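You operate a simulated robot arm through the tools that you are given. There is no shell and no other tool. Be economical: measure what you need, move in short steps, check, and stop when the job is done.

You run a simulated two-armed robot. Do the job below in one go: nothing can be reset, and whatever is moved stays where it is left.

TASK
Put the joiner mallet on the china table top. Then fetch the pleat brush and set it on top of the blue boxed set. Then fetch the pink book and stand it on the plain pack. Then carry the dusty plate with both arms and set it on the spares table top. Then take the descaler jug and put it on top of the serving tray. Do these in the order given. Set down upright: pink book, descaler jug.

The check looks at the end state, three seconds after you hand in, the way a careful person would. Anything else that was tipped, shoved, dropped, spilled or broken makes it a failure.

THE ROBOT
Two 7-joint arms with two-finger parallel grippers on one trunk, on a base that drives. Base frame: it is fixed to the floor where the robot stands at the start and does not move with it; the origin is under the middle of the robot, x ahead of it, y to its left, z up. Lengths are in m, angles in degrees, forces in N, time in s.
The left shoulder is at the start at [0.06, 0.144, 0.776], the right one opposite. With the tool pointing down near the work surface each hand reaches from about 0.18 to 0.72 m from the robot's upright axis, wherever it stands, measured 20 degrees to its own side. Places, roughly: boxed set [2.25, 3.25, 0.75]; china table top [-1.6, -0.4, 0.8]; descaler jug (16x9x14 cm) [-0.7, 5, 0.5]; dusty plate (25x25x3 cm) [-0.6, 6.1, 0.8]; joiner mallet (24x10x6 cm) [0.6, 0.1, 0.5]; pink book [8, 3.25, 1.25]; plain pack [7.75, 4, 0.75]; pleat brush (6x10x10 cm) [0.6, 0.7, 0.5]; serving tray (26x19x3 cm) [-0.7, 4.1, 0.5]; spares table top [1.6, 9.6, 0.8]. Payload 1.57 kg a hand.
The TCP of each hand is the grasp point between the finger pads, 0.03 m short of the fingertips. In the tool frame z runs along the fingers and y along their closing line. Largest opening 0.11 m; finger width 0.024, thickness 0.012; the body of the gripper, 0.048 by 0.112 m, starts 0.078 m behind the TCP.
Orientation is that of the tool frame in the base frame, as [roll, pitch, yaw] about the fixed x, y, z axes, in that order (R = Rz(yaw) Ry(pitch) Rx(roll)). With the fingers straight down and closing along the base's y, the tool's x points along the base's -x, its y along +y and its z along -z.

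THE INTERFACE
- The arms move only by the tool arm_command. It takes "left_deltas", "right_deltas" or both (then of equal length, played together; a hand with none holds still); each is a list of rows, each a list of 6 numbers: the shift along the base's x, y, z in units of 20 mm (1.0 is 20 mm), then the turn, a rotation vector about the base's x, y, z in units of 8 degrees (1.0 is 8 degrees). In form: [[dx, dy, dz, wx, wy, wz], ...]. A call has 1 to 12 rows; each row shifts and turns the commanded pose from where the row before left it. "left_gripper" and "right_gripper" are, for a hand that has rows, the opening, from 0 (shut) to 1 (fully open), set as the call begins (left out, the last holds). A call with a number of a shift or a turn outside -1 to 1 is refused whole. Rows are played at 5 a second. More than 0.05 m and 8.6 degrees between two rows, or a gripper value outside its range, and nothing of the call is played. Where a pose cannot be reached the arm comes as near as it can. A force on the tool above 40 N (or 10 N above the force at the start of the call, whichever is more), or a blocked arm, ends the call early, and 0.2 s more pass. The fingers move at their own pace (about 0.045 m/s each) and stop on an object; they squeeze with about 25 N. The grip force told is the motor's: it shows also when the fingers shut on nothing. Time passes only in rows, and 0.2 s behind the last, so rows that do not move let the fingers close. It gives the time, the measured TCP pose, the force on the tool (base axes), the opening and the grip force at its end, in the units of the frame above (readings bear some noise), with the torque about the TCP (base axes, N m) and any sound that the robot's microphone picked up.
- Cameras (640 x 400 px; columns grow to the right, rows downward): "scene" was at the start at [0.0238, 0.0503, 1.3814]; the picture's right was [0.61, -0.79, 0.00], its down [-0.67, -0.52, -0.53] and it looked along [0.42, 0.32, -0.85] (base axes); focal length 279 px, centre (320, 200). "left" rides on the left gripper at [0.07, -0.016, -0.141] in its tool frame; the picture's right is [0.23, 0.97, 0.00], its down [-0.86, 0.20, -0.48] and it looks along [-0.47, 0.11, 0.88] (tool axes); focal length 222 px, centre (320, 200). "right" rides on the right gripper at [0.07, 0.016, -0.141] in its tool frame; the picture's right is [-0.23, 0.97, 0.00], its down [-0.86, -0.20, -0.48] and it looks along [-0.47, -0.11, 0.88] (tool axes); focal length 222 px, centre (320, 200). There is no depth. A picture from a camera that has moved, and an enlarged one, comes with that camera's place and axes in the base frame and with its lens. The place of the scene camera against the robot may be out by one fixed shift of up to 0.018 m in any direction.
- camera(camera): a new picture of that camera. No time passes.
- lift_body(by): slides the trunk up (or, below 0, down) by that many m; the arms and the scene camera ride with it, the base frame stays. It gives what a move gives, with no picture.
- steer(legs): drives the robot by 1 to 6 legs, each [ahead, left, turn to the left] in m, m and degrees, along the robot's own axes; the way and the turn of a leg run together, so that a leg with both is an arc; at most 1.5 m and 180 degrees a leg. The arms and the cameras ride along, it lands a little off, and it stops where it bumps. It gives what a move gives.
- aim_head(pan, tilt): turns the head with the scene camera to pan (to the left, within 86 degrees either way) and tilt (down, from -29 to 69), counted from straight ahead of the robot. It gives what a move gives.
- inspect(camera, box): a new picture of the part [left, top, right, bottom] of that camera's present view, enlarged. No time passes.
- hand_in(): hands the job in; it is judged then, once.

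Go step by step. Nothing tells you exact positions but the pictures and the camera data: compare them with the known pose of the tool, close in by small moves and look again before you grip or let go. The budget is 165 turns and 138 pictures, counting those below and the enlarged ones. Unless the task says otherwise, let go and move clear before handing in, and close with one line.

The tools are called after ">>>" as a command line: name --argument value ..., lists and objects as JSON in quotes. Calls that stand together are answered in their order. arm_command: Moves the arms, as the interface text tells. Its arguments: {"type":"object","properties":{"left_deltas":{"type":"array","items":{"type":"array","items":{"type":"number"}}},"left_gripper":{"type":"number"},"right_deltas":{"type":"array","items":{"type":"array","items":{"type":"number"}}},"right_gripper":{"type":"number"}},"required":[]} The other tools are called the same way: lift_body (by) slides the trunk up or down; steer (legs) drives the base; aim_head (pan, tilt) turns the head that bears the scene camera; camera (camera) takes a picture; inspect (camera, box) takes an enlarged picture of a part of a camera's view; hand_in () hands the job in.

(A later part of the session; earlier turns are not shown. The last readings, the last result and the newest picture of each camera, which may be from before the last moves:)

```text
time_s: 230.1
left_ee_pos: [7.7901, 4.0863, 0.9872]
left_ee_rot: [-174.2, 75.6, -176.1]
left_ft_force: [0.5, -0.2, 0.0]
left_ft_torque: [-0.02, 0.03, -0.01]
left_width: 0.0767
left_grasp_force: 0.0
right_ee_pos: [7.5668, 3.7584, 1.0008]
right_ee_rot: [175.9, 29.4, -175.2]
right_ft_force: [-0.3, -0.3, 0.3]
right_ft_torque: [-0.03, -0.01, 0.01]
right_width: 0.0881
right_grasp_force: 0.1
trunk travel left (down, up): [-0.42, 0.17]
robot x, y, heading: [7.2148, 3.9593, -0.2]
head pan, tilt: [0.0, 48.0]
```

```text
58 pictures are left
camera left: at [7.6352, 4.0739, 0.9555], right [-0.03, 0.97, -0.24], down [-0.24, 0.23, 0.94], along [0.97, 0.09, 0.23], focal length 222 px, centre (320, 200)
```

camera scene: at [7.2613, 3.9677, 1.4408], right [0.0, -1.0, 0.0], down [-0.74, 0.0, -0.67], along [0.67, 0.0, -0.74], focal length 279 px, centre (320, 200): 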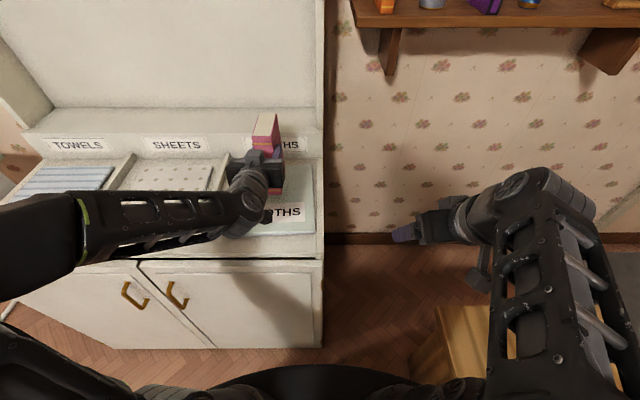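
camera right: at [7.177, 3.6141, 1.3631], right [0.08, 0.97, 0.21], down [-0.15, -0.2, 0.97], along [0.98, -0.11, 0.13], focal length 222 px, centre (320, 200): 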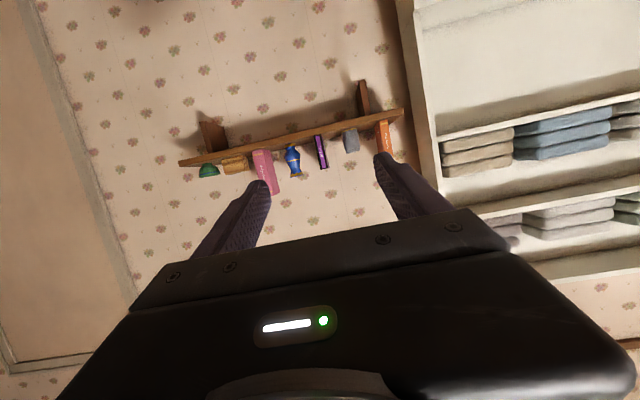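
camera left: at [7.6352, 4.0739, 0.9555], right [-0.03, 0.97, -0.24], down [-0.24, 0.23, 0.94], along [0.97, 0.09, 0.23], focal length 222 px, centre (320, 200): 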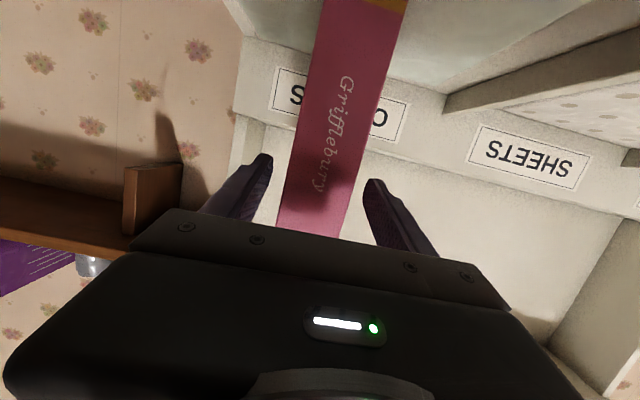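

>>> arm_command --left_deltas '[[-0.6, 0, 0, 0, 0, 0], [-1, 0, 0, 0, 0, 0], [-1, 0, 0, 0, 0, 0], [-1, 0, 0, 0, 0, 0], [-1, 0, 0, 0, 0, 0], [-1, 0, 0, 0, 0, 0]]'

>>> steer --legs '[[-0.6, 0, 0]]'

>>> aim_head --pan 0 --tilt 25

>>> camera --camera "scene"

```text
time_s: 231.5
left_ee_pos: [7.731, 4.0687, 1.008]
left_ee_rot: [-174.1, 75.6, -176.1]
left_ft_force: [-0.3, -1.0, -0.4]
left_ft_torque: [-0.02, 0.05, 0.01]
left_width: 0.0769
left_grasp_force: 0.0
left hand out of reach, approached as far as the arm can: row 3, 4, 5, 6
right_ee_pos: [7.5659, 3.7582, 1.0014]
right_ee_rot: [175.9, 29.4, -175.1]
right_ft_force: [0.1, -0.2, 0.5]
right_ft_torque: [-0.01, -0.03, -0.05]
right_width: 0.088
right_grasp_force: 0.1
trunk travel left (down, up): [-0.42, 0.17]
robot x, y, heading: [7.2124, 3.961, -0.2]
head pan, tilt: [0.0, 48.0]
```

```text
time_s: 234.8
left_ee_pos: [7.1337, 4.0713, 1.0087]
left_ee_rot: [-174.2, 75.6, -175.8]
left_ft_force: [0.0, 0.2, -0.1]
left_ft_torque: [-0.01, -0.01, -0.02]
left_width: 0.0771
left_grasp_force: 0.1
right_ee_pos: [6.9713, 3.7607, 1.0015]
right_ee_rot: [175.9, 29.4, -174.9]
right_ft_force: [-0.2, 0.4, -1.1]
right_ft_torque: [0.01, 0.0, 0.02]
right_width: 0.0882
right_grasp_force: 0.1
trunk travel left (down, up): [-0.42, 0.17]
robot x, y, heading: [6.6173, 3.9623, 0.2]
head pan, tilt: [0.0, 48.0]
```

```text
time_s: 235.7
left_ee_pos: [7.1347, 4.071, 1.0083]
left_ee_rot: [-174.3, 75.6, -175.9]
left_ft_force: [-0.5, -0.1, 0.0]
left_ft_torque: [-0.03, 0.0, 0.01]
left_width: 0.0773
left_grasp_force: 0.1
right_ee_pos: [6.9724, 3.7601, 0.9993]
right_ee_rot: [175.7, 29.1, -174.9]
right_ft_force: [1.0, 0.4, 0.1]
right_ft_torque: [0.03, -0.01, 0.0]
right_width: 0.0879
right_grasp_force: 0.0
trunk travel left (down, up): [-0.42, 0.17]
robot x, y, heading: [6.6198, 3.9597, -0.0]
head pan, tilt: [0.0, 25.0]
```

```text
57 pictures are left
camera scene: at [6.6787, 3.9688, 1.4739], right [0.0, -1.0, 0.0], down [-0.42, 0.0, -0.91], along [0.91, 0.0, -0.42], focal length 279 px, centre (320, 200)
```

scene: 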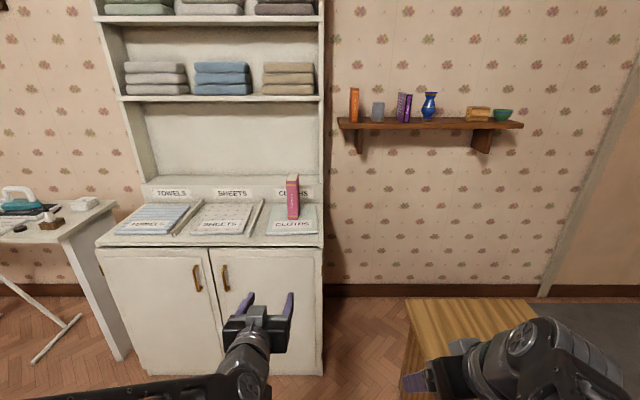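

>>> inspect --camera "scene" --box '[240, 160, 340, 245]'

```text
4.71 times, centred on (290, 202) of scene
camera zoom: at [6.6787, 3.9688, 1.4739], right [0.0, -1.0, 0.0], down [-0.42, 0.0, -0.91], along [0.91, 0.0, -0.42], focal length 1314 px, centre (461, 188)
```

zoom: 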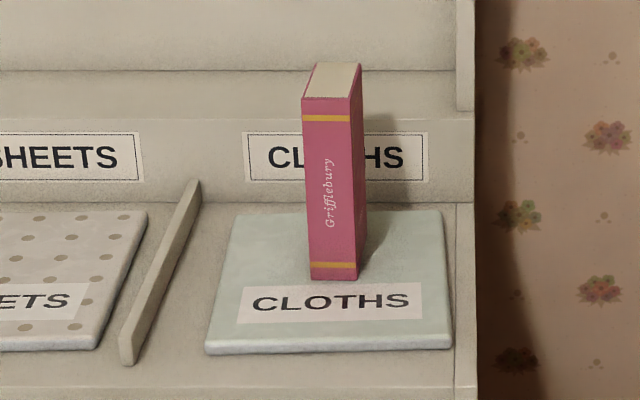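

The book stands upright on the plain pack. Next the dusty plate: I turn both hands to point down, then head back west to about (-0.6, 6.1).

>>> arm_command --left_deltas '[[0, 1, 0, 0, 0.87, 0], [0, 1, 0, 0, 0.87, 0], [0, 1, 0, 0, 0.87, 0], [0, 1, 0, 0, 0.87, 0], [0, 1, 0, 0, 0.87, 0], [0, 1, 0, 0, 0.87, 0], [-0.5, 1, 0, 0, 0.87, 0], [-0.5, 0.5, 0, 0, 0.87, 0], [-0.5, 0.5, 0, 0, 0.87, 0], [-0.5, 0.5, 0, 0, 0.87, 0], [-0.5, 0.5, 0, 0, 0.8, 0]]' --right_deltas '[[0.6, 0, 0, 0, 0, 0], [0.6, 0, 0, 0, 0, 0], [0.6, 0, 0, 0, 0, 0], [0, 0, 0, 0, 0.45, 0], [0, 0, 0, 0, 0.45, 0], [0, 0, 0, 0, 0.45, 0], [0, 0, 0, 0, 0.45, 0], [0, 0, 0, 0, 0.45, 0], [0, 0, 0, 0, 0.45, 0], [0, 0, 0, 0, 0.45, 0], [0, 0, 0, 0, 0.45, 0]]'

>>> steer --legs '[[-0.9, 0.48, 0], [0, 0, 180]]'

>>> aim_head --pan 0 --tilt 18

>>> camera --camera "scene"

```text
time_s: 238.1
left_ee_pos: [7.0836, 4.2385, 0.9893]
left_ee_rot: [-178.4, -0.2, -178.9]
left_ft_force: [-0.1, -0.2, -0.4]
left_ft_torque: [0.03, -0.01, 0.0]
left_width: 0.0769
left_grasp_force: 0.2
left hand out of reach, approached as far as the arm can: row 9, 11
right_ee_pos: [7.0089, 3.7598, 1.0008]
right_ee_rot: [173.4, 0.6, -175.5]
right_ft_force: [-0.1, -0.4, 0.5]
right_ft_torque: [0.03, 0.01, 0.01]
right_width: 0.088
right_grasp_force: 0.1
trunk travel left (down, up): [-0.42, 0.17]
robot x, y, heading: [6.617, 3.9613, -0.2]
head pan, tilt: [0.0, 25.0]
```

```text
time_s: 250.8
left_ee_pos: [5.2528, 4.1155, 0.9887]
left_ee_rot: [-178.4, -0.2, 4.4]
left_ft_force: [-0.1, 0.2, -0.1]
left_ft_torque: [0.0, 0.0, -0.02]
left_width: 0.077
left_grasp_force: 0.1
right_ee_pos: [5.3016, 4.5987, 1.0012]
right_ee_rot: [173.3, 0.7, 7.7]
right_ft_force: [-0.2, -0.1, 0.1]
right_ft_torque: [-0.03, 0.03, 0.02]
right_width: 0.0879
right_grasp_force: 0.1
trunk travel left (down, up): [-0.42, 0.17]
robot x, y, heading: [5.7009, 4.4211, -176.8]
head pan, tilt: [0.0, 25.0]
```

```text
time_s: 251.5
left_ee_pos: [5.2516, 4.1176, 0.9888]
left_ee_rot: [-178.3, -0.1, 4.4]
left_ft_force: [-0.8, -0.6, 0.1]
left_ft_torque: [0.03, 0.01, 0.01]
left_width: 0.077
left_grasp_force: 0.0
right_ee_pos: [5.3011, 4.5968, 0.9998]
right_ee_rot: [173.5, 0.8, 7.7]
right_ft_force: [-1.0, 0.6, 0.0]
right_ft_torque: [0.01, 0.02, 0.01]
right_width: 0.088
right_grasp_force: 0.1
trunk travel left (down, up): [-0.42, 0.17]
robot x, y, heading: [5.7015, 4.4224, -177.0]
head pan, tilt: [0.0, 18.0]
```

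```text
55 pictures are left
camera scene: at [5.6382, 4.425, 1.4854], right [-0.06, 1.0, 0.0], down [0.31, 0.02, -0.95], along [-0.95, -0.05, -0.31], focal length 279 px, centre (320, 200)
```

scene: 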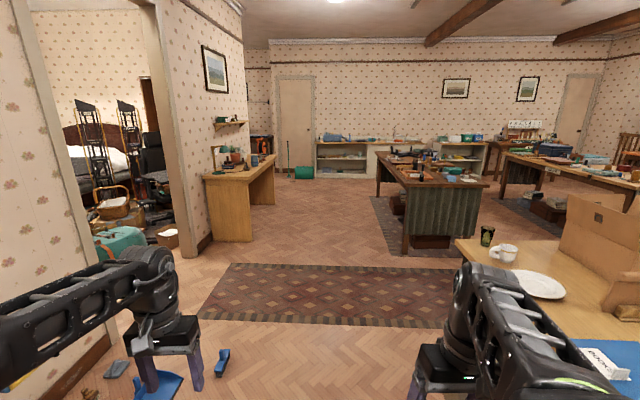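

The low counters on the far west wall hold the plate, jug and tray. I drive back along the aisle.

>>> steer --legs '[[0, 0, -3], [1.4, 0, 0], [1.4, 0, 0], [1.4, 0, 0], [0.8, 0, 0]]'

>>> aim_head --pan -15 --tilt 24

>>> camera --camera "scene"

```text
time_s: 276.4
left_ee_pos: [0.1526, 4.1103, 0.9877]
left_ee_rot: [-178.3, -0.1, 2.4]
left_ft_force: [0.1, -0.2, 0.0]
left_ft_torque: [-0.01, -0.02, -0.01]
left_width: 0.0769
left_grasp_force: 0.0
right_ee_pos: [0.2168, 4.5888, 1.0012]
right_ee_rot: [173.4, 0.7, 5.7]
right_ft_force: [0.1, 0.0, 0.3]
right_ft_torque: [0.02, -0.04, -0.01]
right_width: 0.0883
right_grasp_force: 0.1
trunk travel left (down, up): [-0.42, 0.17]
robot x, y, heading: [0.6127, 4.3966, -178.9]
head pan, tilt: [0.0, 18.0]
```

```text
time_s: 277.1
left_ee_pos: [0.1531, 4.1103, 0.9901]
left_ee_rot: [-178.3, -0.1, 2.3]
left_ft_force: [0.2, -0.4, -0.2]
left_ft_torque: [0.03, 0.0, -0.02]
left_width: 0.077
left_grasp_force: 0.1
right_ee_pos: [0.2176, 4.5889, 1.0005]
right_ee_rot: [173.3, 0.6, 5.7]
right_ft_force: [0.2, -0.5, -0.1]
right_ft_torque: [0.01, -0.05, -0.03]
right_width: 0.0881
right_grasp_force: 0.1
trunk travel left (down, up): [-0.42, 0.17]
robot x, y, heading: [0.6148, 4.4005, -178.8]
head pan, tilt: [-15.0, 24.0]
```

```text
54 pictures are left
camera scene: at [0.5526, 4.429, 1.4758], right [0.24, 0.97, 0.0], down [0.4, -0.1, -0.91], along [-0.89, 0.22, -0.41], focal length 279 px, centre (320, 200)
```

scene: 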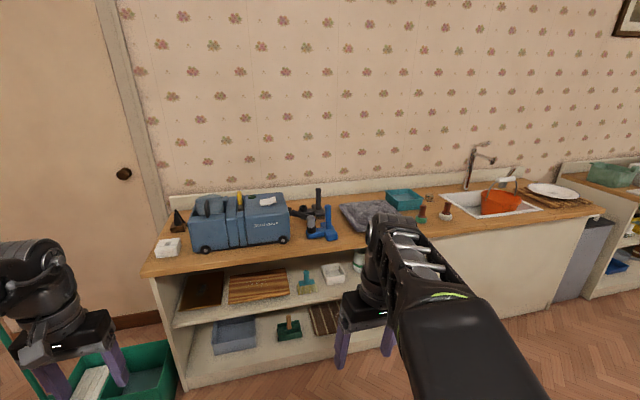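

The plate lies on a wooden drying rack at the counter's right end near (-0.65, 6.15). I strafe over there between the counter and the long table.

>>> steer --legs '[[0.28, 0, -1.2], [0, -1.4, 0], [0, -0.33, 0]]'

>>> aim_head --pan 0 --tilt 40

>>> camera --camera "scene"

```text
time_s: 287.4
left_ee_pos: [-0.1169, 5.847, 0.9887]
left_ee_rot: [-178.3, 0.0, -0.2]
left_ft_force: [-0.1, -0.2, -1.0]
left_ft_torque: [-0.01, 0.0, 0.0]
left_width: 0.0768
left_grasp_force: 0.1
right_ee_pos: [-0.0304, 6.3241, 1.0002]
right_ee_rot: [173.4, 0.7, 3.2]
right_ft_force: [0.0, -0.5, 0.3]
right_ft_torque: [-0.03, -0.02, -0.04]
right_width: 0.0878
right_grasp_force: 0.0
trunk travel left (down, up): [-0.42, 0.17]
robot x, y, heading: [0.3528, 6.1154, 178.9]
head pan, tilt: [-15.0, 24.0]
```

```text
time_s: 288.2
left_ee_pos: [-0.1161, 5.8465, 0.9883]
left_ee_rot: [-178.3, 0.0, -0.1]
left_ft_force: [0.5, 1.5, -0.5]
left_ft_torque: [-0.01, 0.01, -0.02]
left_width: 0.077
left_grasp_force: 0.1
right_ee_pos: [-0.0302, 6.3239, 1.001]
right_ee_rot: [173.4, 0.7, 3.2]
right_ft_force: [-0.4, -1.2, 0.3]
right_ft_torque: [-0.01, -0.02, -0.01]
right_width: 0.0878
right_grasp_force: 0.1
trunk travel left (down, up): [-0.42, 0.17]
robot x, y, heading: [0.3578, 6.1174, 178.9]
head pan, tilt: [0.0, 40.0]
```

```text
53 pictures are left
camera scene: at [0.299, 6.1252, 1.4509], right [0.02, 1.0, 0.0], down [0.64, -0.01, -0.77], along [-0.77, 0.02, -0.64], focal length 279 px, centre (320, 200)
```

scene: 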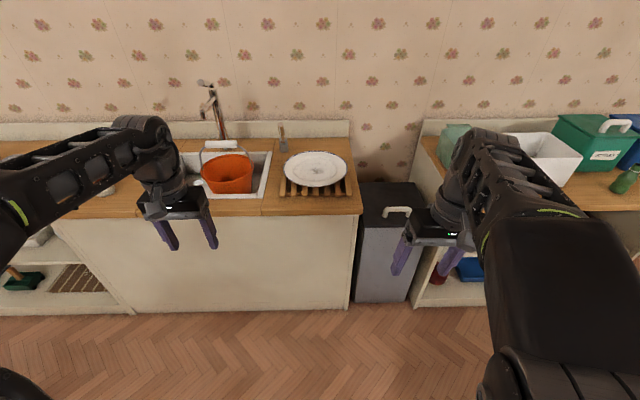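

>>> inspect --camera "scene" --box '[260, 120, 370, 220]'

```text
4.00 times, centred on (315, 170) of scene
camera zoom: at [0.299, 6.1252, 1.4509], right [0.02, 1.0, 0.0], down [0.64, -0.01, -0.77], along [-0.77, 0.02, -0.64], focal length 1117 px, centre (340, 320)
```

zoom: 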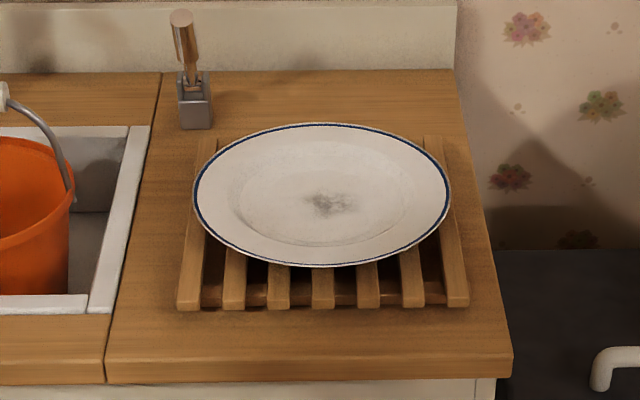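

The plate (25 cm) lies on a slatted rack centred near (-0.63, 6.13), an orange bucket to its left. I'll pinch the rim from both sides with the hands tilted inward about 40° down and slightly forward; first I set that hand pose clear of everything.

>>> arm_command --left_deltas '[[-0.31, 0.47, 0, 0.863, 0, 0], [-0.31, 0.47, 0, 0.863, 0, 0], [-0.31, 0.47, 0, 0.863, 0, 0], [-0.31, 0.47, 0, 0.863, 0, 0], [-0.31, 0.47, 0, 0.863, 0, 0], [-0.31, 0.47, 0, 0.863, 0, 0], [-0.31, 0.47, 0, 0.863, 0, 0], [-0.31, 0.47, 0, 0, 0, 0.75], [-0.31, 0.47, 0, 0, 0, 0.75], [-0.31, 0.47, 0, 0, 0, 0.75], [-0.31, 0.47, 0, 0, 0, 0.75], [-0.31, 0.47, 0, 0, 0, 0.75]]' --right_deltas '[[-0.67, -0.14, 0, -0.776, 0, 0], [-0.67, -0.14, 0, -0.776, 0, 0], [-0.67, -0.14, 0, -0.776, 0, 0], [-0.67, -0.14, 0, -0.776, 0, 0], [-0.67, -0.14, 0, -0.776, 0, 0], [-0.67, -0.14, 0, -0.776, 0, 0], [-0.67, -0.14, 0, -0.776, 0, 0], [-0.67, -0.14, 0, 0, 0, -0.83], [-0.67, -0.14, 0, 0, 0, -0.83], [-0.67, -0.14, 0, 0, 0, -0.83], [-0.67, -0.14, 0, 0, 0, -0.83], [-0.67, -0.14, 0, 0, 0, -0.83]]' --left_gripper 0.5 --right_gripper 0.5

>>> camera --camera "scene"

```text
time_s: 290.8
left_ee_pos: [-0.1733, 5.9473, 0.9913]
left_ee_rot: [-147.3, 0.1, 30.3]
left_ft_force: [-0.6, -0.3, -1.2]
left_ft_torque: [-0.04, -0.01, -0.02]
left_width: 0.0551
left_grasp_force: 0.2
left hand out of reach, approached as far as the arm can: row 1, 2, 3, 4
right_ee_pos: [-0.1924, 6.2894, 1.0023]
right_ee_rot: [129.9, 2.7, -31.5]
right_ft_force: [-0.1, 0.2, 0.0]
right_ft_torque: [0.02, -0.06, -0.03]
right_width: 0.0549
right_grasp_force: 0.1
trunk travel left (down, up): [-0.42, 0.17]
robot x, y, heading: [0.3572, 6.1193, 178.8]
head pan, tilt: [0.0, 40.0]
```

```text
51 pictures are left
camera scene: at [0.299, 6.125, 1.4508], right [0.02, 1.0, 0.0], down [0.64, -0.01, -0.77], along [-0.77, 0.02, -0.64], focal length 279 px, centre (320, 200)
```

scene: 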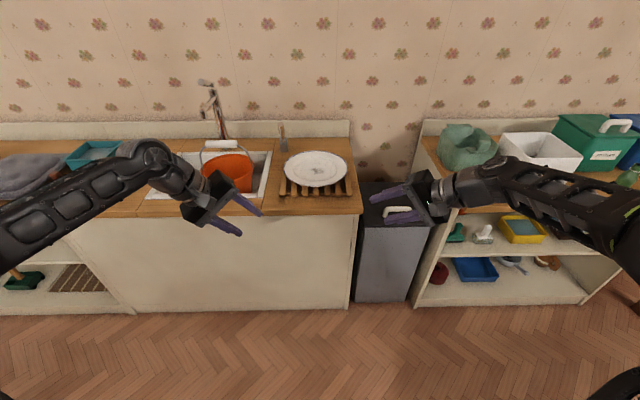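

>>> arm_command --left_deltas '[[0, 0, 0, 0.61, 0.35, 0], [0, 0, 0, 0.61, 0.35, 0], [0, 0, 0.3, 0.61, 0.35, 0]]'

>>> steer --legs '[[0.2, -0.01, 1.1]]'

>>> camera --camera "left"

>>> camera --camera "right"

```text
time_s: 291.6
left_ee_pos: [-0.1756, 5.9455, 0.9979]
left_ee_rot: [-130.2, 0.1, 30.4]
left_ft_force: [0.6, 0.1, -0.1]
left_ft_torque: [0.02, -0.03, 0.02]
left_width: 0.0547
left_grasp_force: 0.0
right_ee_pos: [-0.1931, 6.2883, 1.0019]
right_ee_rot: [130.0, 2.8, -31.5]
right_ft_force: [-0.2, -0.2, 0.0]
right_ft_torque: [0.02, 0.02, 0.03]
right_width: 0.0549
right_grasp_force: 0.0
trunk travel left (down, up): [-0.42, 0.17]
robot x, y, heading: [0.3563, 6.1202, 178.3]
head pan, tilt: [0.0, 40.0]
```

```text
time_s: 293.2
left_ee_pos: [-0.3695, 5.9482, 0.9967]
left_ee_rot: [-130.4, 0.0, 31.5]
left_ft_force: [-0.5, -0.3, 0.5]
left_ft_torque: [0.01, -0.01, -0.03]
left_width: 0.0551
left_grasp_force: 0.2
right_ee_pos: [-0.3961, 6.2907, 1.0008]
right_ee_rot: [130.0, 2.6, -30.0]
right_ft_force: [-0.5, 1.0, -0.1]
right_ft_torque: [0.02, 0.0, 0.0]
right_width: 0.0549
right_grasp_force: 0.0
trunk travel left (down, up): [-0.42, 0.17]
robot x, y, heading: [0.1566, 6.1242, 179.8]
head pan, tilt: [0.0, 40.0]
```

```text
50 pictures are left
camera left: at [-0.2595, 5.9021, 1.1012], right [0.52, -0.42, -0.74], down [-0.47, -0.87, 0.16], along [-0.71, 0.27, -0.65], focal length 222 px, centre (320, 200)
```

left: 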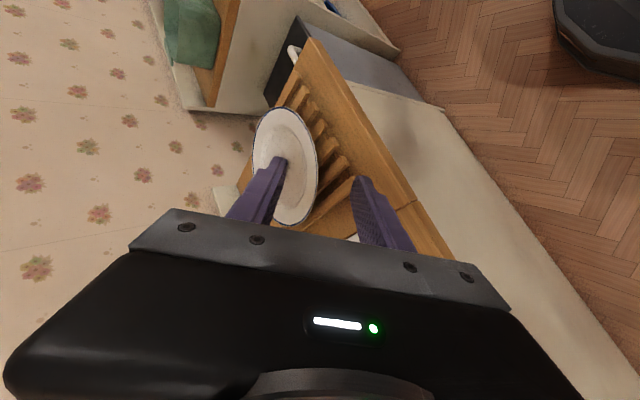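

```text
49 pictures are left
camera right: at [-0.2823, 6.338, 1.1008], right [-0.48, -0.45, 0.76], down [-0.48, 0.85, 0.19], along [-0.73, -0.27, -0.63], focal length 222 px, centre (320, 200)
```

right: 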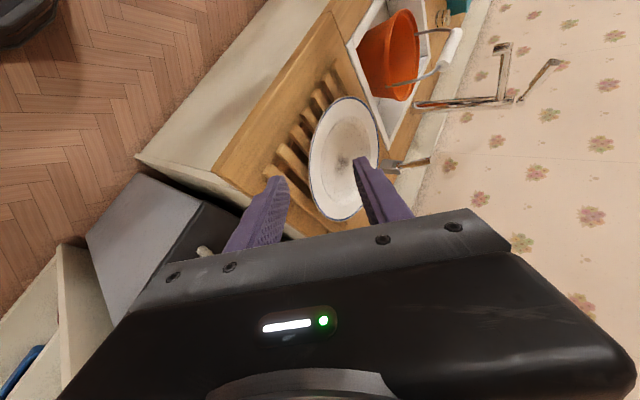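

From the two hand views the plate centre is about (-0.595, 6.118) with its rim near z 0.842. I flatten the tilt to about 28°, narrow the fingers, and come to a pre-insert pose just outside the rim.

>>> arm_command --left_deltas '[[0, 0, 0, 0.64, 0.39, 0], [0, 0, 0, 0.64, 0.39, 0]]' --right_deltas '[[0, 0, 0, -0.65, 0.375, 0], [0, 0, 0, -0.65, 0.375, 0]]' --left_gripper 0.2 --right_gripper 0.2

>>> steer --legs '[[0.1, 0, 0]]'

>>> arm_command --left_deltas '[[-0.3, 0, -1, 0, 0, 0], [-0.3, 0, -1, 0, 0, 0], [-0.3, 0, -1, 0, 0, 0], [-0.3, 0, -1, 0, 0, 0], [-0.3, 0, -1, 0, 0, 0]]' --right_deltas '[[0, 0, -1, 0, 0, 0], [0, 0, -1, 0, 0, 0], [0, 0, -1, 0, 0, 0], [0, 0, -1, 0, 0, 0], [0, 0, -1, 0, 0, 0]]'

>>> camera --camera "left"

>>> camera --camera "right"

```text
time_s: 293.8
left_ee_pos: [-0.3686, 5.9479, 0.997]
left_ee_rot: [-118.4, 0.1, 31.6]
left_ft_force: [0.2, 0.0, -0.5]
left_ft_torque: [0.01, 0.01, 0.0]
left_width: 0.0218
left_grasp_force: 0.0
right_ee_pos: [-0.3947, 6.2901, 1.0013]
right_ee_rot: [117.9, 2.6, -30.6]
right_ft_force: [0.1, 0.1, -0.5]
right_ft_torque: [0.0, -0.01, 0.02]
right_width: 0.0221
right_grasp_force: 0.1
trunk travel left (down, up): [-0.42, 0.17]
robot x, y, heading: [0.1567, 6.1282, 179.8]
head pan, tilt: [0.0, 40.0]
```

```text
time_s: 295.0
left_ee_pos: [-0.4722, 5.9499, 0.9965]
left_ee_rot: [-118.4, 0.0, 31.4]
left_ft_force: [-0.6, -0.1, 0.1]
left_ft_torque: [-0.02, -0.03, -0.01]
left_width: 0.0219
left_grasp_force: 0.0
right_ee_pos: [-0.4969, 6.2904, 0.9995]
right_ee_rot: [117.9, 2.5, -30.8]
right_ft_force: [-0.3, 0.1, -0.7]
right_ft_torque: [-0.01, -0.02, 0.01]
right_width: 0.0222
right_grasp_force: 0.0
trunk travel left (down, up): [-0.42, 0.17]
robot x, y, heading: [0.055, 6.1317, 179.8]
head pan, tilt: [0.0, 40.0]
```

```text
time_s: 296.2
left_ee_pos: [-0.5018, 5.9479, 0.8979]
left_ee_rot: [-118.3, 0.0, 31.3]
left_ft_force: [-0.4, 1.3, 0.2]
left_ft_torque: [-0.01, -0.02, -0.05]
left_width: 0.0219
left_grasp_force: 0.0
right_ee_pos: [-0.4971, 6.2907, 0.9014]
right_ee_rot: [118.0, 2.6, -30.9]
right_ft_force: [0.1, -0.4, 0.1]
right_ft_torque: [-0.01, 0.01, 0.02]
right_width: 0.0222
right_grasp_force: 0.1
trunk travel left (down, up): [-0.42, 0.17]
robot x, y, heading: [0.0548, 6.1315, 179.9]
head pan, tilt: [0.0, 40.0]
```

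```text
48 pictures are left
camera left: at [-0.3811, 5.8866, 0.9799], right [0.43, -0.28, -0.86], down [-0.46, -0.89, 0.05], along [-0.77, 0.37, -0.51], focal length 222 px, centre (320, 200)
```

left: 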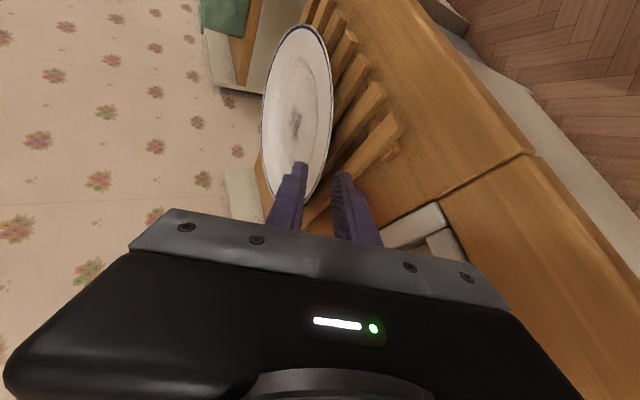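

```text
47 pictures are left
camera right: at [-0.3736, 6.3546, 0.977], right [-0.4, -0.3, 0.87], down [-0.47, 0.88, 0.09], along [-0.79, -0.37, -0.49], focal length 222 px, centre (320, 200)
```

right: 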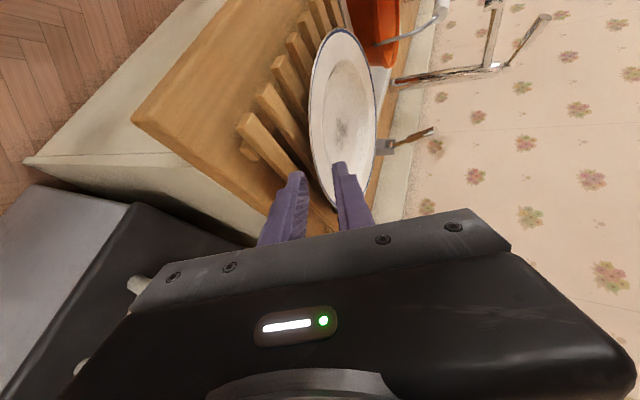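

>>> inspect --camera "left" --box '[220, 10, 420, 250]'

>>> inspect --camera "right" --box '[220, 10, 420, 250]'

```text
1.67 times, centred on (320, 130) of left
camera zoom: at [-0.3811, 5.8866, 0.9799], right [0.43, -0.28, -0.86], down [-0.46, -0.89, 0.05], along [-0.77, 0.37, -0.51], focal length 370 px, centre (320, 317)
```

zoom: 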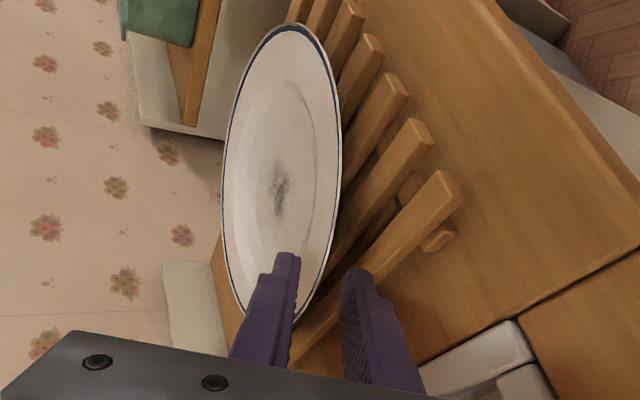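

```text
1.67 times, centred on (320, 130) of right
camera zoom: at [-0.3736, 6.3546, 0.977], right [-0.4, -0.3, 0.87], down [-0.47, 0.88, 0.09], along [-0.79, -0.37, -0.49], focal length 370 px, centre (320, 317)
```

zoom: 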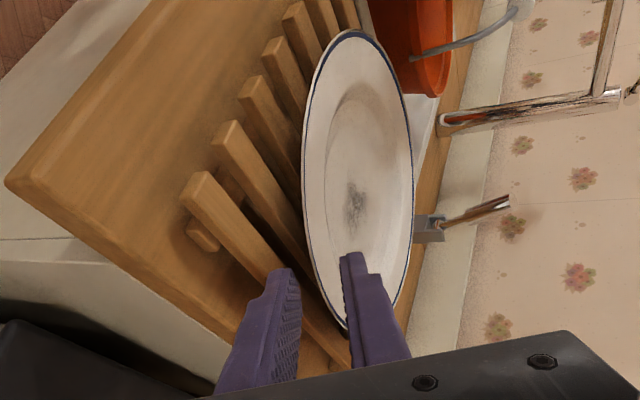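

Refined estimate: rim circle centre (-0.60, 6.13), radius 0.125, rim z≈0.85, rack top ≈0.82. I align both hands on that and insert part way, then look.

>>> arm_command --left_deltas '[[-0.13, 0.75, -0.5, 0, 0, 0], [-0.13, 0.75, -0.45, 0, 0, 0], [-0.35, 0.57, -0.36, 0, 0, 0], [-0.35, 0.57, -0.36, 0, 0, 0]]' --right_deltas '[[-0.2, -0.25, -0.6, 0, 0, 0], [-0.2, -0.25, -0.55, 0, 0, 0], [-0.35, -0.56, -0.35, 0, 0, 0], [-0.35, -0.56, -0.35, 0, 0, 0]]' --left_gripper 0.17 --right_gripper 0.17

>>> inspect --camera "left" --box '[240, 90, 400, 250]'

>>> inspect --camera "right" --box '[240, 90, 400, 250]'

```text
time_s: 297.2
left_ee_pos: [-0.5189, 6.0005, 0.8633]
left_ee_rot: [-118.3, 0.0, 31.5]
left_ft_force: [0.1, -0.6, 0.9]
left_ft_torque: [0.01, -0.01, 0.02]
left_width: 0.0187
left_grasp_force: 0.0
right_ee_pos: [-0.5177, 6.2571, 0.8638]
right_ee_rot: [118.0, 2.5, -30.7]
right_ft_force: [0.6, -0.3, 0.0]
right_ft_torque: [-0.02, 0.0, -0.01]
right_width: 0.0189
right_grasp_force: 0.0
trunk travel left (down, up): [-0.42, 0.17]
robot x, y, heading: [0.0562, 6.1295, 180.0]
head pan, tilt: [0.0, 40.0]
```

```text
2.50 times, centred on (320, 170) of left
camera zoom: at [-0.3989, 5.9385, 0.9459], right [0.43, -0.28, -0.86], down [-0.46, -0.89, 0.05], along [-0.77, 0.37, -0.51], focal length 555 px, centre (320, 275)
```

zoom: 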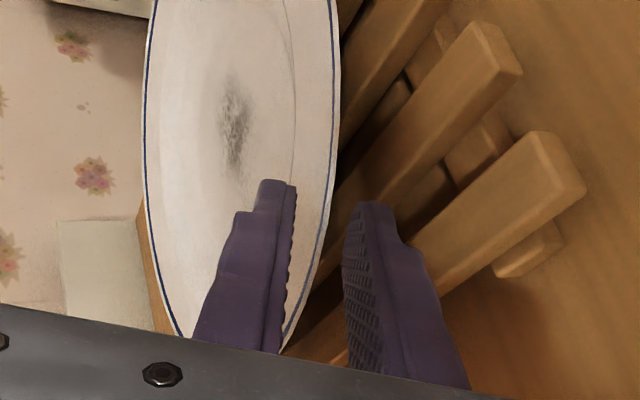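

```text
2.50 times, centred on (320, 170) of right
camera zoom: at [-0.3963, 6.3218, 0.9409], right [-0.39, -0.3, 0.87], down [-0.47, 0.88, 0.09], along [-0.79, -0.37, -0.49], focal length 555 px, centre (320, 275)
```

zoom: 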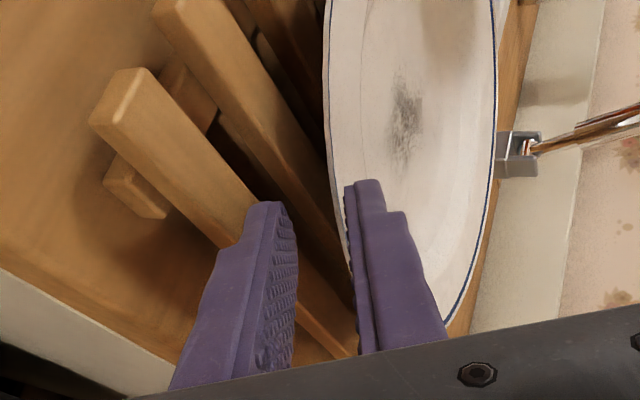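

The rim passes between both pairs of fingers. I insert the remaining 2 cm.

>>> arm_command --left_deltas '[[-0.3, 0.4, -0.22, 0, 0, 0], [-0.3, 0.4, -0.22, 0, 0, 0]]' --right_deltas '[[-0.3, -0.38, -0.23, 0, 0, 0], [-0.3, -0.38, -0.23, 0, 0, 0]]'

>>> inspect --camera "left" --box '[240, 90, 400, 250]'

>>> inspect --camera "right" --box '[240, 90, 400, 250]'

```text
time_s: 297.8
left_ee_pos: [-0.5302, 6.0167, 0.8561]
left_ee_rot: [-118.5, 0.1, 31.4]
left_ft_force: [1.9, -2.7, 3.8]
left_ft_torque: [-0.07, -0.07, -0.03]
left_width: 0.0173
left_grasp_force: 0.1
right_ee_pos: [-0.5305, 6.243, 0.8553]
right_ee_rot: [118.0, 2.7, -30.7]
right_ft_force: [3.4, 5.3, 5.7]
right_ft_torque: [-0.07, -0.06, 0.05]
right_width: 0.0178
right_grasp_force: 0.0
trunk travel left (down, up): [-0.42, 0.17]
robot x, y, heading: [0.0572, 6.1281, 179.9]
head pan, tilt: [0.0, 40.0]
```

```text
2.50 times, centred on (320, 170) of left
camera zoom: at [-0.4104, 5.9551, 0.9377], right [0.43, -0.28, -0.86], down [-0.46, -0.89, 0.05], along [-0.77, 0.37, -0.51], focal length 555 px, centre (320, 275)
```

zoom: 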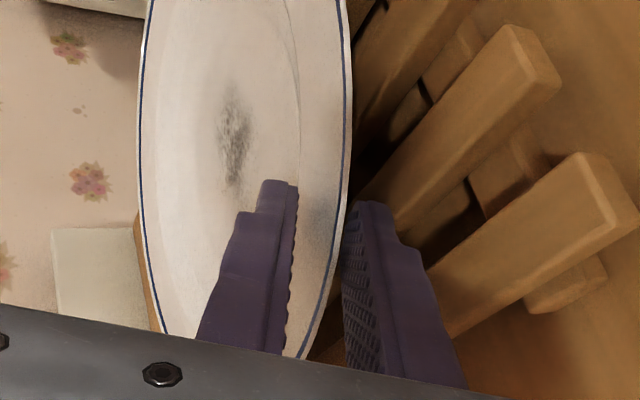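

```text
2.50 times, centred on (320, 170) of right
camera zoom: at [-0.4075, 6.3082, 0.9334], right [-0.39, -0.3, 0.87], down [-0.47, 0.88, 0.09], along [-0.79, -0.37, -0.48], focal length 555 px, centre (320, 275)
```

zoom: 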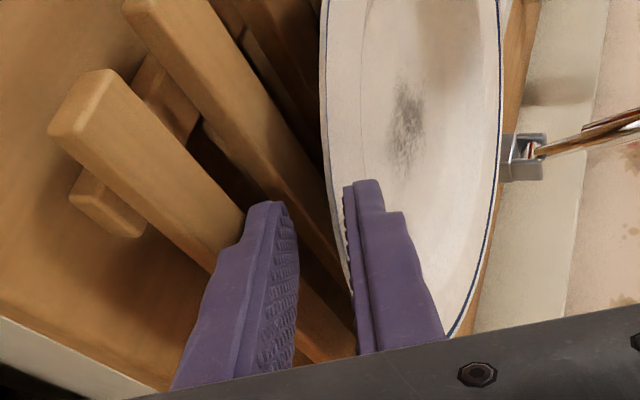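

Light contact now on both hands. I close both grippers and check the widths.

>>> arm_command --left_deltas '[[0, 0, 0, 0, 0, 0], [0, 0, 0, 0, 0, 0], [0, 0, 0, 0, 0, 0]]' --right_deltas '[[0, 0, 0, 0, 0, 0], [0, 0, 0, 0, 0, 0], [0, 0, 0, 0, 0, 0]]' --left_gripper 0 --right_gripper 0

>>> inspect --camera "left" --box '[240, 90, 400, 250]'

>>> inspect --camera "right" --box '[240, 90, 400, 250]'

```text
time_s: 298.6
left_ee_pos: [-0.5318, 6.0186, 0.8548]
left_ee_rot: [-118.4, 0.1, 31.4]
left_ft_force: [-0.5, 3.2, 3.1]
left_ft_torque: [0.48, 0.48, -0.35]
left_width: 0.0088
left_grasp_force: 25.5
right_ee_pos: [-0.5295, 6.2436, 0.8563]
right_ee_rot: [118.0, 2.6, -30.8]
right_ft_force: [-0.3, -0.3, -0.1]
right_ft_torque: [0.04, -0.03, 0.0]
right_width: 0.0
right_grasp_force: 21.2
trunk travel left (down, up): [-0.42, 0.17]
robot x, y, heading: [0.0544, 6.1298, 180.0]
head pan, tilt: [0.0, 40.0]
```

```text
2.50 times, centred on (320, 170) of left
camera zoom: at [-0.4109, 5.9554, 0.9372], right [0.43, -0.28, -0.86], down [-0.46, -0.89, 0.05], along [-0.77, 0.37, -0.51], focal length 555 px, centre (320, 275)
```

zoom: 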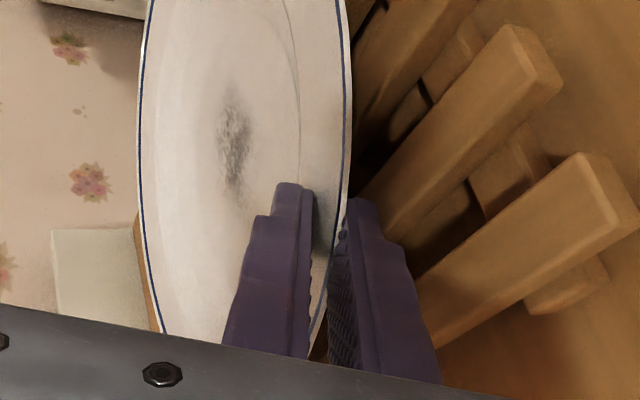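

```text
2.50 times, centred on (320, 170) of right
camera zoom: at [-0.4079, 6.3077, 0.9323], right [-0.4, -0.3, 0.87], down [-0.47, 0.88, 0.09], along [-0.79, -0.37, -0.49], focal length 555 px, centre (320, 275)
```

zoom: 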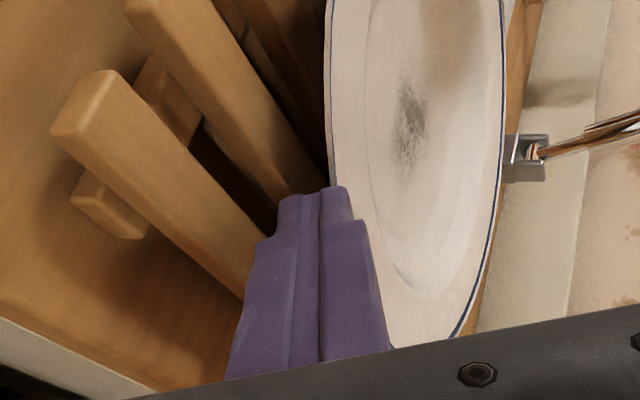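

The left hand has the rim (0.009), but the right closed just short of it. I back the right off a little, open, raise 5 mm and insert 2 cm deeper.

>>> arm_command --right_deltas '[[0.24, 0.37, 0.24, 0, 0, 0], [0.24, 0.37, 0.4, 0, 0, 0]]'

>>> arm_command --right_deltas '[[0, 0, 0, 0, 0, 0], [-0.3, -0.48, -0.3, 0, 0, 0], [-0.3, -0.48, -0.3, 0, 0, 0], [-0.3, -0.48, -0.2, 0, 0, 0]]' --right_gripper 0.22

>>> inspect --camera "right" --box '[240, 90, 400, 250]'

```text
time_s: 299.2
left_ee_pos: [-0.5308, 6.0175, 0.8559]
left_ee_rot: [-118.4, 0.1, 31.3]
left_ft_force: [1.2, 4.0, 5.0]
left_ft_torque: [0.47, 0.5, -0.33]
left_width: 0.0086
left_grasp_force: 24.8
right_ee_pos: [-0.5196, 6.2593, 0.8683]
right_ee_rot: [118.1, 2.6, -30.8]
right_ft_force: [-0.4, -0.1, 0.2]
right_ft_torque: [-0.01, -0.02, 0.01]
right_width: 0.0
right_grasp_force: 21.0
trunk travel left (down, up): [-0.42, 0.17]
robot x, y, heading: [0.0558, 6.1297, 179.8]
head pan, tilt: [0.0, 40.0]
```

```text
time_s: 300.2
left_ee_pos: [-0.5305, 6.0172, 0.8561]
left_ee_rot: [-118.5, 0.2, 31.5]
left_ft_force: [-2.6, -1.0, 2.4]
left_ft_torque: [0.25, 0.65, 0.48]
left_width: 0.0079
left_grasp_force: 24.7
right_ee_pos: [-0.5375, 6.2335, 0.8564]
right_ee_rot: [117.8, 2.8, -31.1]
right_ft_force: [10.3, 19.9, 23.9]
right_ft_torque: [0.16, -0.27, 0.21]
right_width: 0.0172
right_grasp_force: 0.1
trunk travel left (down, up): [-0.42, 0.17]
robot x, y, heading: [0.0516, 6.1259, 180.0]
head pan, tilt: [0.0, 40.0]
```

```text
2.50 times, centred on (320, 170) of right
camera zoom: at [-0.4152, 6.2968, 0.9322], right [-0.39, -0.29, 0.87], down [-0.46, 0.88, 0.09], along [-0.8, -0.37, -0.48], focal length 555 px, centre (320, 275)
```

zoom: 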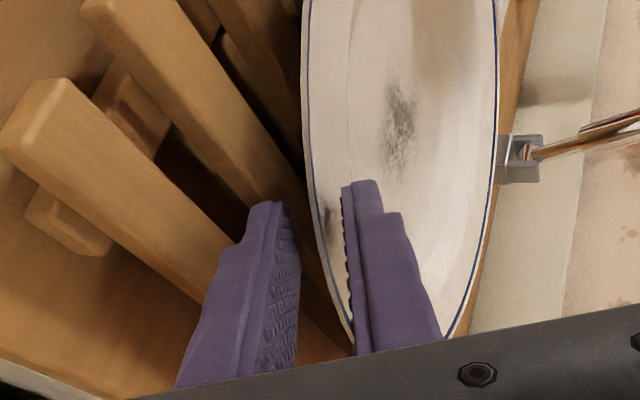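

Now the rim is clearly between the right fingers, with some contact force. Closing the right.

>>> arm_command --right_deltas '[[0, 0, 0.1, 0, 0, 0], [0, 0, 0, 0, 0, 0], [0, 0, 0, 0, 0, 0]]' --right_gripper 0

>>> inspect --camera "right" --box '[240, 90, 400, 250]'

```text
time_s: 301.0
left_ee_pos: [-0.5307, 6.0187, 0.8562]
left_ee_rot: [-118.3, 0.0, 31.3]
left_ft_force: [0.9, 15.3, 4.6]
left_ft_torque: [0.48, 0.66, -0.2]
left_width: 0.0086
left_grasp_force: 25.0
right_ee_pos: [-0.538, 6.2251, 0.8571]
right_ee_rot: [117.7, 2.7, -30.5]
right_ft_force: [-11.0, -20.0, 19.2]
right_ft_torque: [-0.75, 0.76, -0.06]
right_width: 0.0062
right_grasp_force: 24.9
trunk travel left (down, up): [-0.42, 0.17]
robot x, y, heading: [0.0554, 6.1266, 179.9]
head pan, tilt: [0.0, 40.0]
```

```text
2.50 times, centred on (320, 170) of right
camera zoom: at [-0.4158, 6.2898, 0.9337], right [-0.39, -0.3, 0.87], down [-0.47, 0.88, 0.09], along [-0.79, -0.38, -0.48], focal length 555 px, centre (320, 275)
```

zoom: 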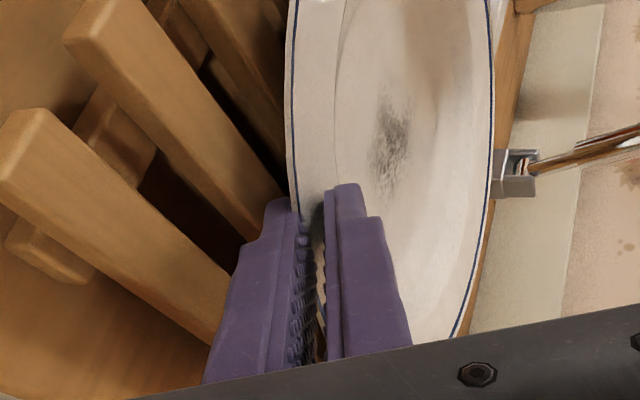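

Both hands hold the rim. I ease the right hand's strain and lift both together.

>>> arm_command --left_deltas '[[0, 0, 0.15, 0, 0, 0], [0, 0, 0.4, 0, 0, 0], [0, 0, 0.5, 0, 0, 0], [0, 0, 0.5, 0, 0, 0]]' --right_deltas '[[-0.15, -0.3, 0.15, 0, 0, 0], [0, 0, 0.4, 0, 0, 0], [0, 0, 0.5, 0, 0, 0], [0, 0, 0.5, 0, 0, 0]]'

>>> camera --camera "scene"

>>> camera --camera "right"

```text
time_s: 302.0
left_ee_pos: [-0.5323, 6.017, 0.8861]
left_ee_rot: [-118.4, 0.0, 31.6]
left_ft_force: [-2.7, -1.6, -4.1]
left_ft_torque: [0.49, 0.27, 0.06]
left_width: 0.0071
left_grasp_force: 25.0
right_ee_pos: [-0.5427, 6.2252, 0.8847]
right_ee_rot: [118.1, 2.6, -30.8]
right_ft_force: [2.7, 2.0, -1.1]
right_ft_torque: [-0.72, -0.61, 0.49]
right_width: 0.007
right_grasp_force: 25.1
trunk travel left (down, up): [-0.42, 0.17]
robot x, y, heading: [0.0536, 6.13, 180.0]
head pan, tilt: [0.0, 40.0]
```

```text
36 pictures are left
camera scene: at [-0.0016, 6.1364, 1.4507], right [0.0, 1.0, 0.0], down [0.64, 0.0, -0.77], along [-0.77, 0.0, -0.64], focal length 279 px, centre (320, 200)
```

scene: 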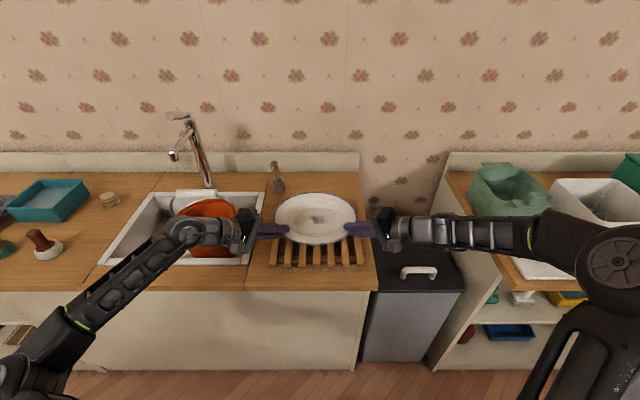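

```text
35 pictures are left
camera right: at [-0.4195, 6.2884, 0.9618], right [-0.4, -0.3, 0.87], down [-0.47, 0.88, 0.09], along [-0.79, -0.37, -0.49], focal length 222 px, centre (320, 200)
```

right: 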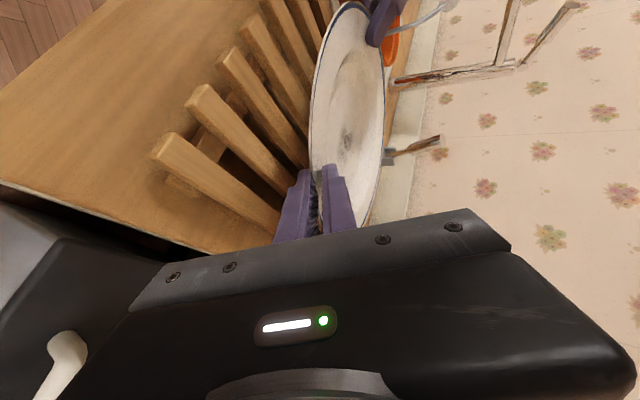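

Lifted level with both hands. I raise the trunk, back away from the counter, and look along +y for the route to the spares table.

>>> lift_body --by 0.12

>>> steer --legs '[[-0.25, 0, 0]]'

>>> aim_head --pan -86 --tilt 22

>>> camera --camera "scene"

```text
time_s: 303.5
left_ee_pos: [-0.532, 6.0181, 1.0051]
left_ee_rot: [-118.5, 0.0, 31.5]
left_ft_force: [-1.6, -16.6, -4.8]
left_ft_torque: [0.2, 0.1, 0.7]
left_width: 0.0068
left_grasp_force: 24.7
right_ee_pos: [-0.5434, 6.2255, 1.0049]
right_ee_rot: [118.2, 2.7, -31.0]
right_ft_force: [1.3, 16.6, 0.3]
right_ft_torque: [-0.44, -0.48, -0.06]
right_width: 0.0068
right_grasp_force: 25.4
trunk travel left (down, up): [-0.54, 0.05]
robot x, y, heading: [0.0569, 6.1292, 179.7]
head pan, tilt: [0.0, 40.0]
```

```text
time_s: 305.3
left_ee_pos: [-0.2821, 6.0182, 1.0066]
left_ee_rot: [-118.4, 0.1, 31.1]
left_ft_force: [3.2, -17.3, -2.3]
left_ft_torque: [0.36, -0.13, 0.35]
left_width: 0.0067
left_grasp_force: 25.0
right_ee_pos: [-0.2909, 6.2245, 1.0043]
right_ee_rot: [118.0, 2.5, -31.1]
right_ft_force: [-2.9, 18.0, -3.6]
right_ft_torque: [-0.32, -0.25, -0.68]
right_width: 0.0065
right_grasp_force: 25.0
trunk travel left (down, up): [-0.54, 0.05]
robot x, y, heading: [0.307, 6.125, 179.8]
head pan, tilt: [0.0, 40.0]
```

```text
time_s: 306.9
left_ee_pos: [-0.2806, 6.0187, 1.0063]
left_ee_rot: [-118.4, 0.0, 31.2]
left_ft_force: [-0.4, 1.6, -2.9]
left_ft_torque: [0.59, -0.05, 0.33]
left_width: 0.0068
left_grasp_force: 25.0
right_ee_pos: [-0.2917, 6.2256, 1.0046]
right_ee_rot: [118.0, 2.6, -31.1]
right_ft_force: [-0.1, -0.3, -2.7]
right_ft_torque: [-0.5, -0.3, -0.35]
right_width: 0.0066
right_grasp_force: 25.5
trunk travel left (down, up): [-0.54, 0.05]
robot x, y, heading: [0.3093, 6.1289, 179.5]
head pan, tilt: [-85.9, 22.0]
```

```text
34 pictures are left
camera scene: at [0.3277, 6.2277, 1.599], right [1.0, 0.07, 0.0], down [0.03, -0.37, -0.93], along [-0.06, 0.93, -0.37], focal length 279 px, centre (320, 200)
```

scene: 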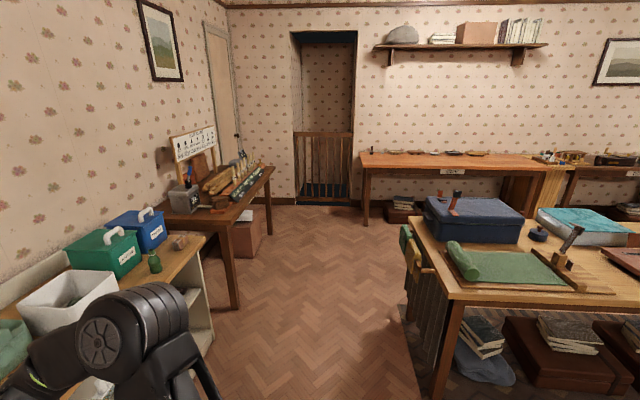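

The spares table is on the far wall (x≈0.7–2.4, front y≈9.4). I strafe right up the corridor facing west, with the plate clear of the side tables, then turn at the open spot.

>>> steer --legs '[[-0.16, 0, 0.5], [0, -1.3, 0], [0, -1.15, 0]]'

>>> camera --camera "scene"

```text
time_s: 319.8
left_ee_pos: [-0.1263, 8.4435, 1.0058]
left_ee_rot: [-118.5, 0.0, 32.2]
left_ft_force: [-1.0, -2.9, -2.9]
left_ft_torque: [0.48, -0.07, 0.3]
left_width: 0.0071
left_grasp_force: 25.6
right_ee_pos: [-0.1393, 8.6515, 1.0051]
right_ee_rot: [118.0, 2.5, -30.0]
right_ft_force: [0.7, 3.5, -2.2]
right_ft_torque: [-0.51, -0.31, -0.29]
right_width: 0.0063
right_grasp_force: 24.9
trunk travel left (down, up): [-0.54, 0.05]
robot x, y, heading: [0.4573, 8.5594, -179.4]
head pan, tilt: [-85.9, 22.0]
```

```text
33 pictures are left
camera scene: at [0.479, 8.664, 1.599], right [1.0, 0.08, 0.0], down [0.03, -0.37, -0.93], along [-0.08, 0.92, -0.37], focal length 279 px, centre (320, 200)
```

scene: 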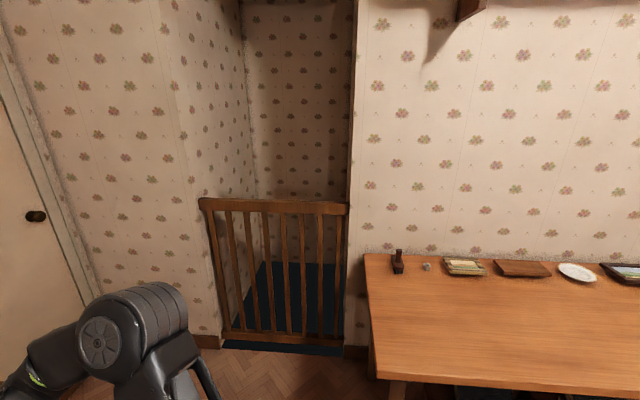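

The spares table has a wide clear front area. I turn to face it and line up at x≈1.15.

>>> steer --legs '[[0, 0, -90.6], [0, -0.7, 0]]'

>>> aim_head --pan 0 --tilt 40

>>> camera --camera "scene"

```text
time_s: 327.4
left_ee_pos: [1.0237, 9.159, 1.0054]
left_ee_rot: [-118.6, 0.0, -57.1]
left_ft_force: [-0.2, 0.5, -3.0]
left_ft_torque: [0.01, -0.48, 0.36]
left_width: 0.007
left_grasp_force: 24.9
right_ee_pos: [1.2297, 9.1742, 1.0049]
right_ee_rot: [118.0, 2.6, -119.4]
right_ft_force: [-0.2, -0.8, -3.0]
right_ft_torque: [-0.35, 0.58, -0.2]
right_width: 0.0068
right_grasp_force: 24.7
trunk travel left (down, up): [-0.54, 0.05]
robot x, y, heading: [1.1514, 8.5745, 91.4]
head pan, tilt: [-85.9, 22.0]
```

```text
time_s: 329.0
left_ee_pos: [1.0223, 9.1583, 1.0054]
left_ee_rot: [-118.5, 0.0, -57.1]
left_ft_force: [0.0, -0.2, -1.6]
left_ft_torque: [-0.05, -0.55, 0.26]
left_width: 0.0068
left_grasp_force: 24.9
right_ee_pos: [1.2302, 9.1737, 1.0044]
right_ee_rot: [118.1, 2.6, -119.5]
right_ft_force: [-0.8, 0.4, -1.9]
right_ft_torque: [-0.33, 0.57, -0.21]
right_width: 0.0065
right_grasp_force: 24.6
trunk travel left (down, up): [-0.54, 0.05]
robot x, y, heading: [1.148, 8.5715, 91.3]
head pan, tilt: [0.0, 40.0]
```

```text
32 pictures are left
camera scene: at [1.1457, 8.6384, 1.5708], right [1.0, 0.02, 0.0], down [0.01, -0.64, -0.77], along [-0.02, 0.77, -0.64], focal length 279 px, centre (320, 200)
```

scene: 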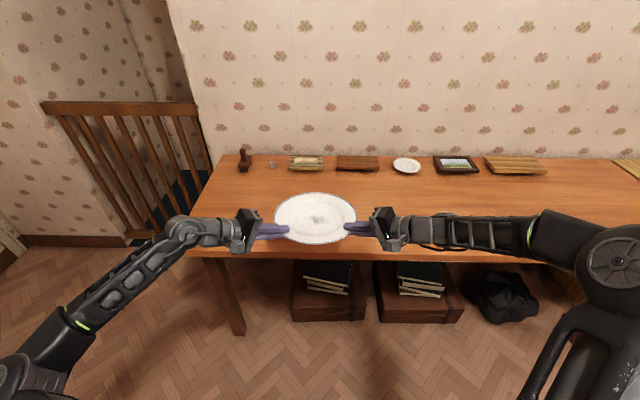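

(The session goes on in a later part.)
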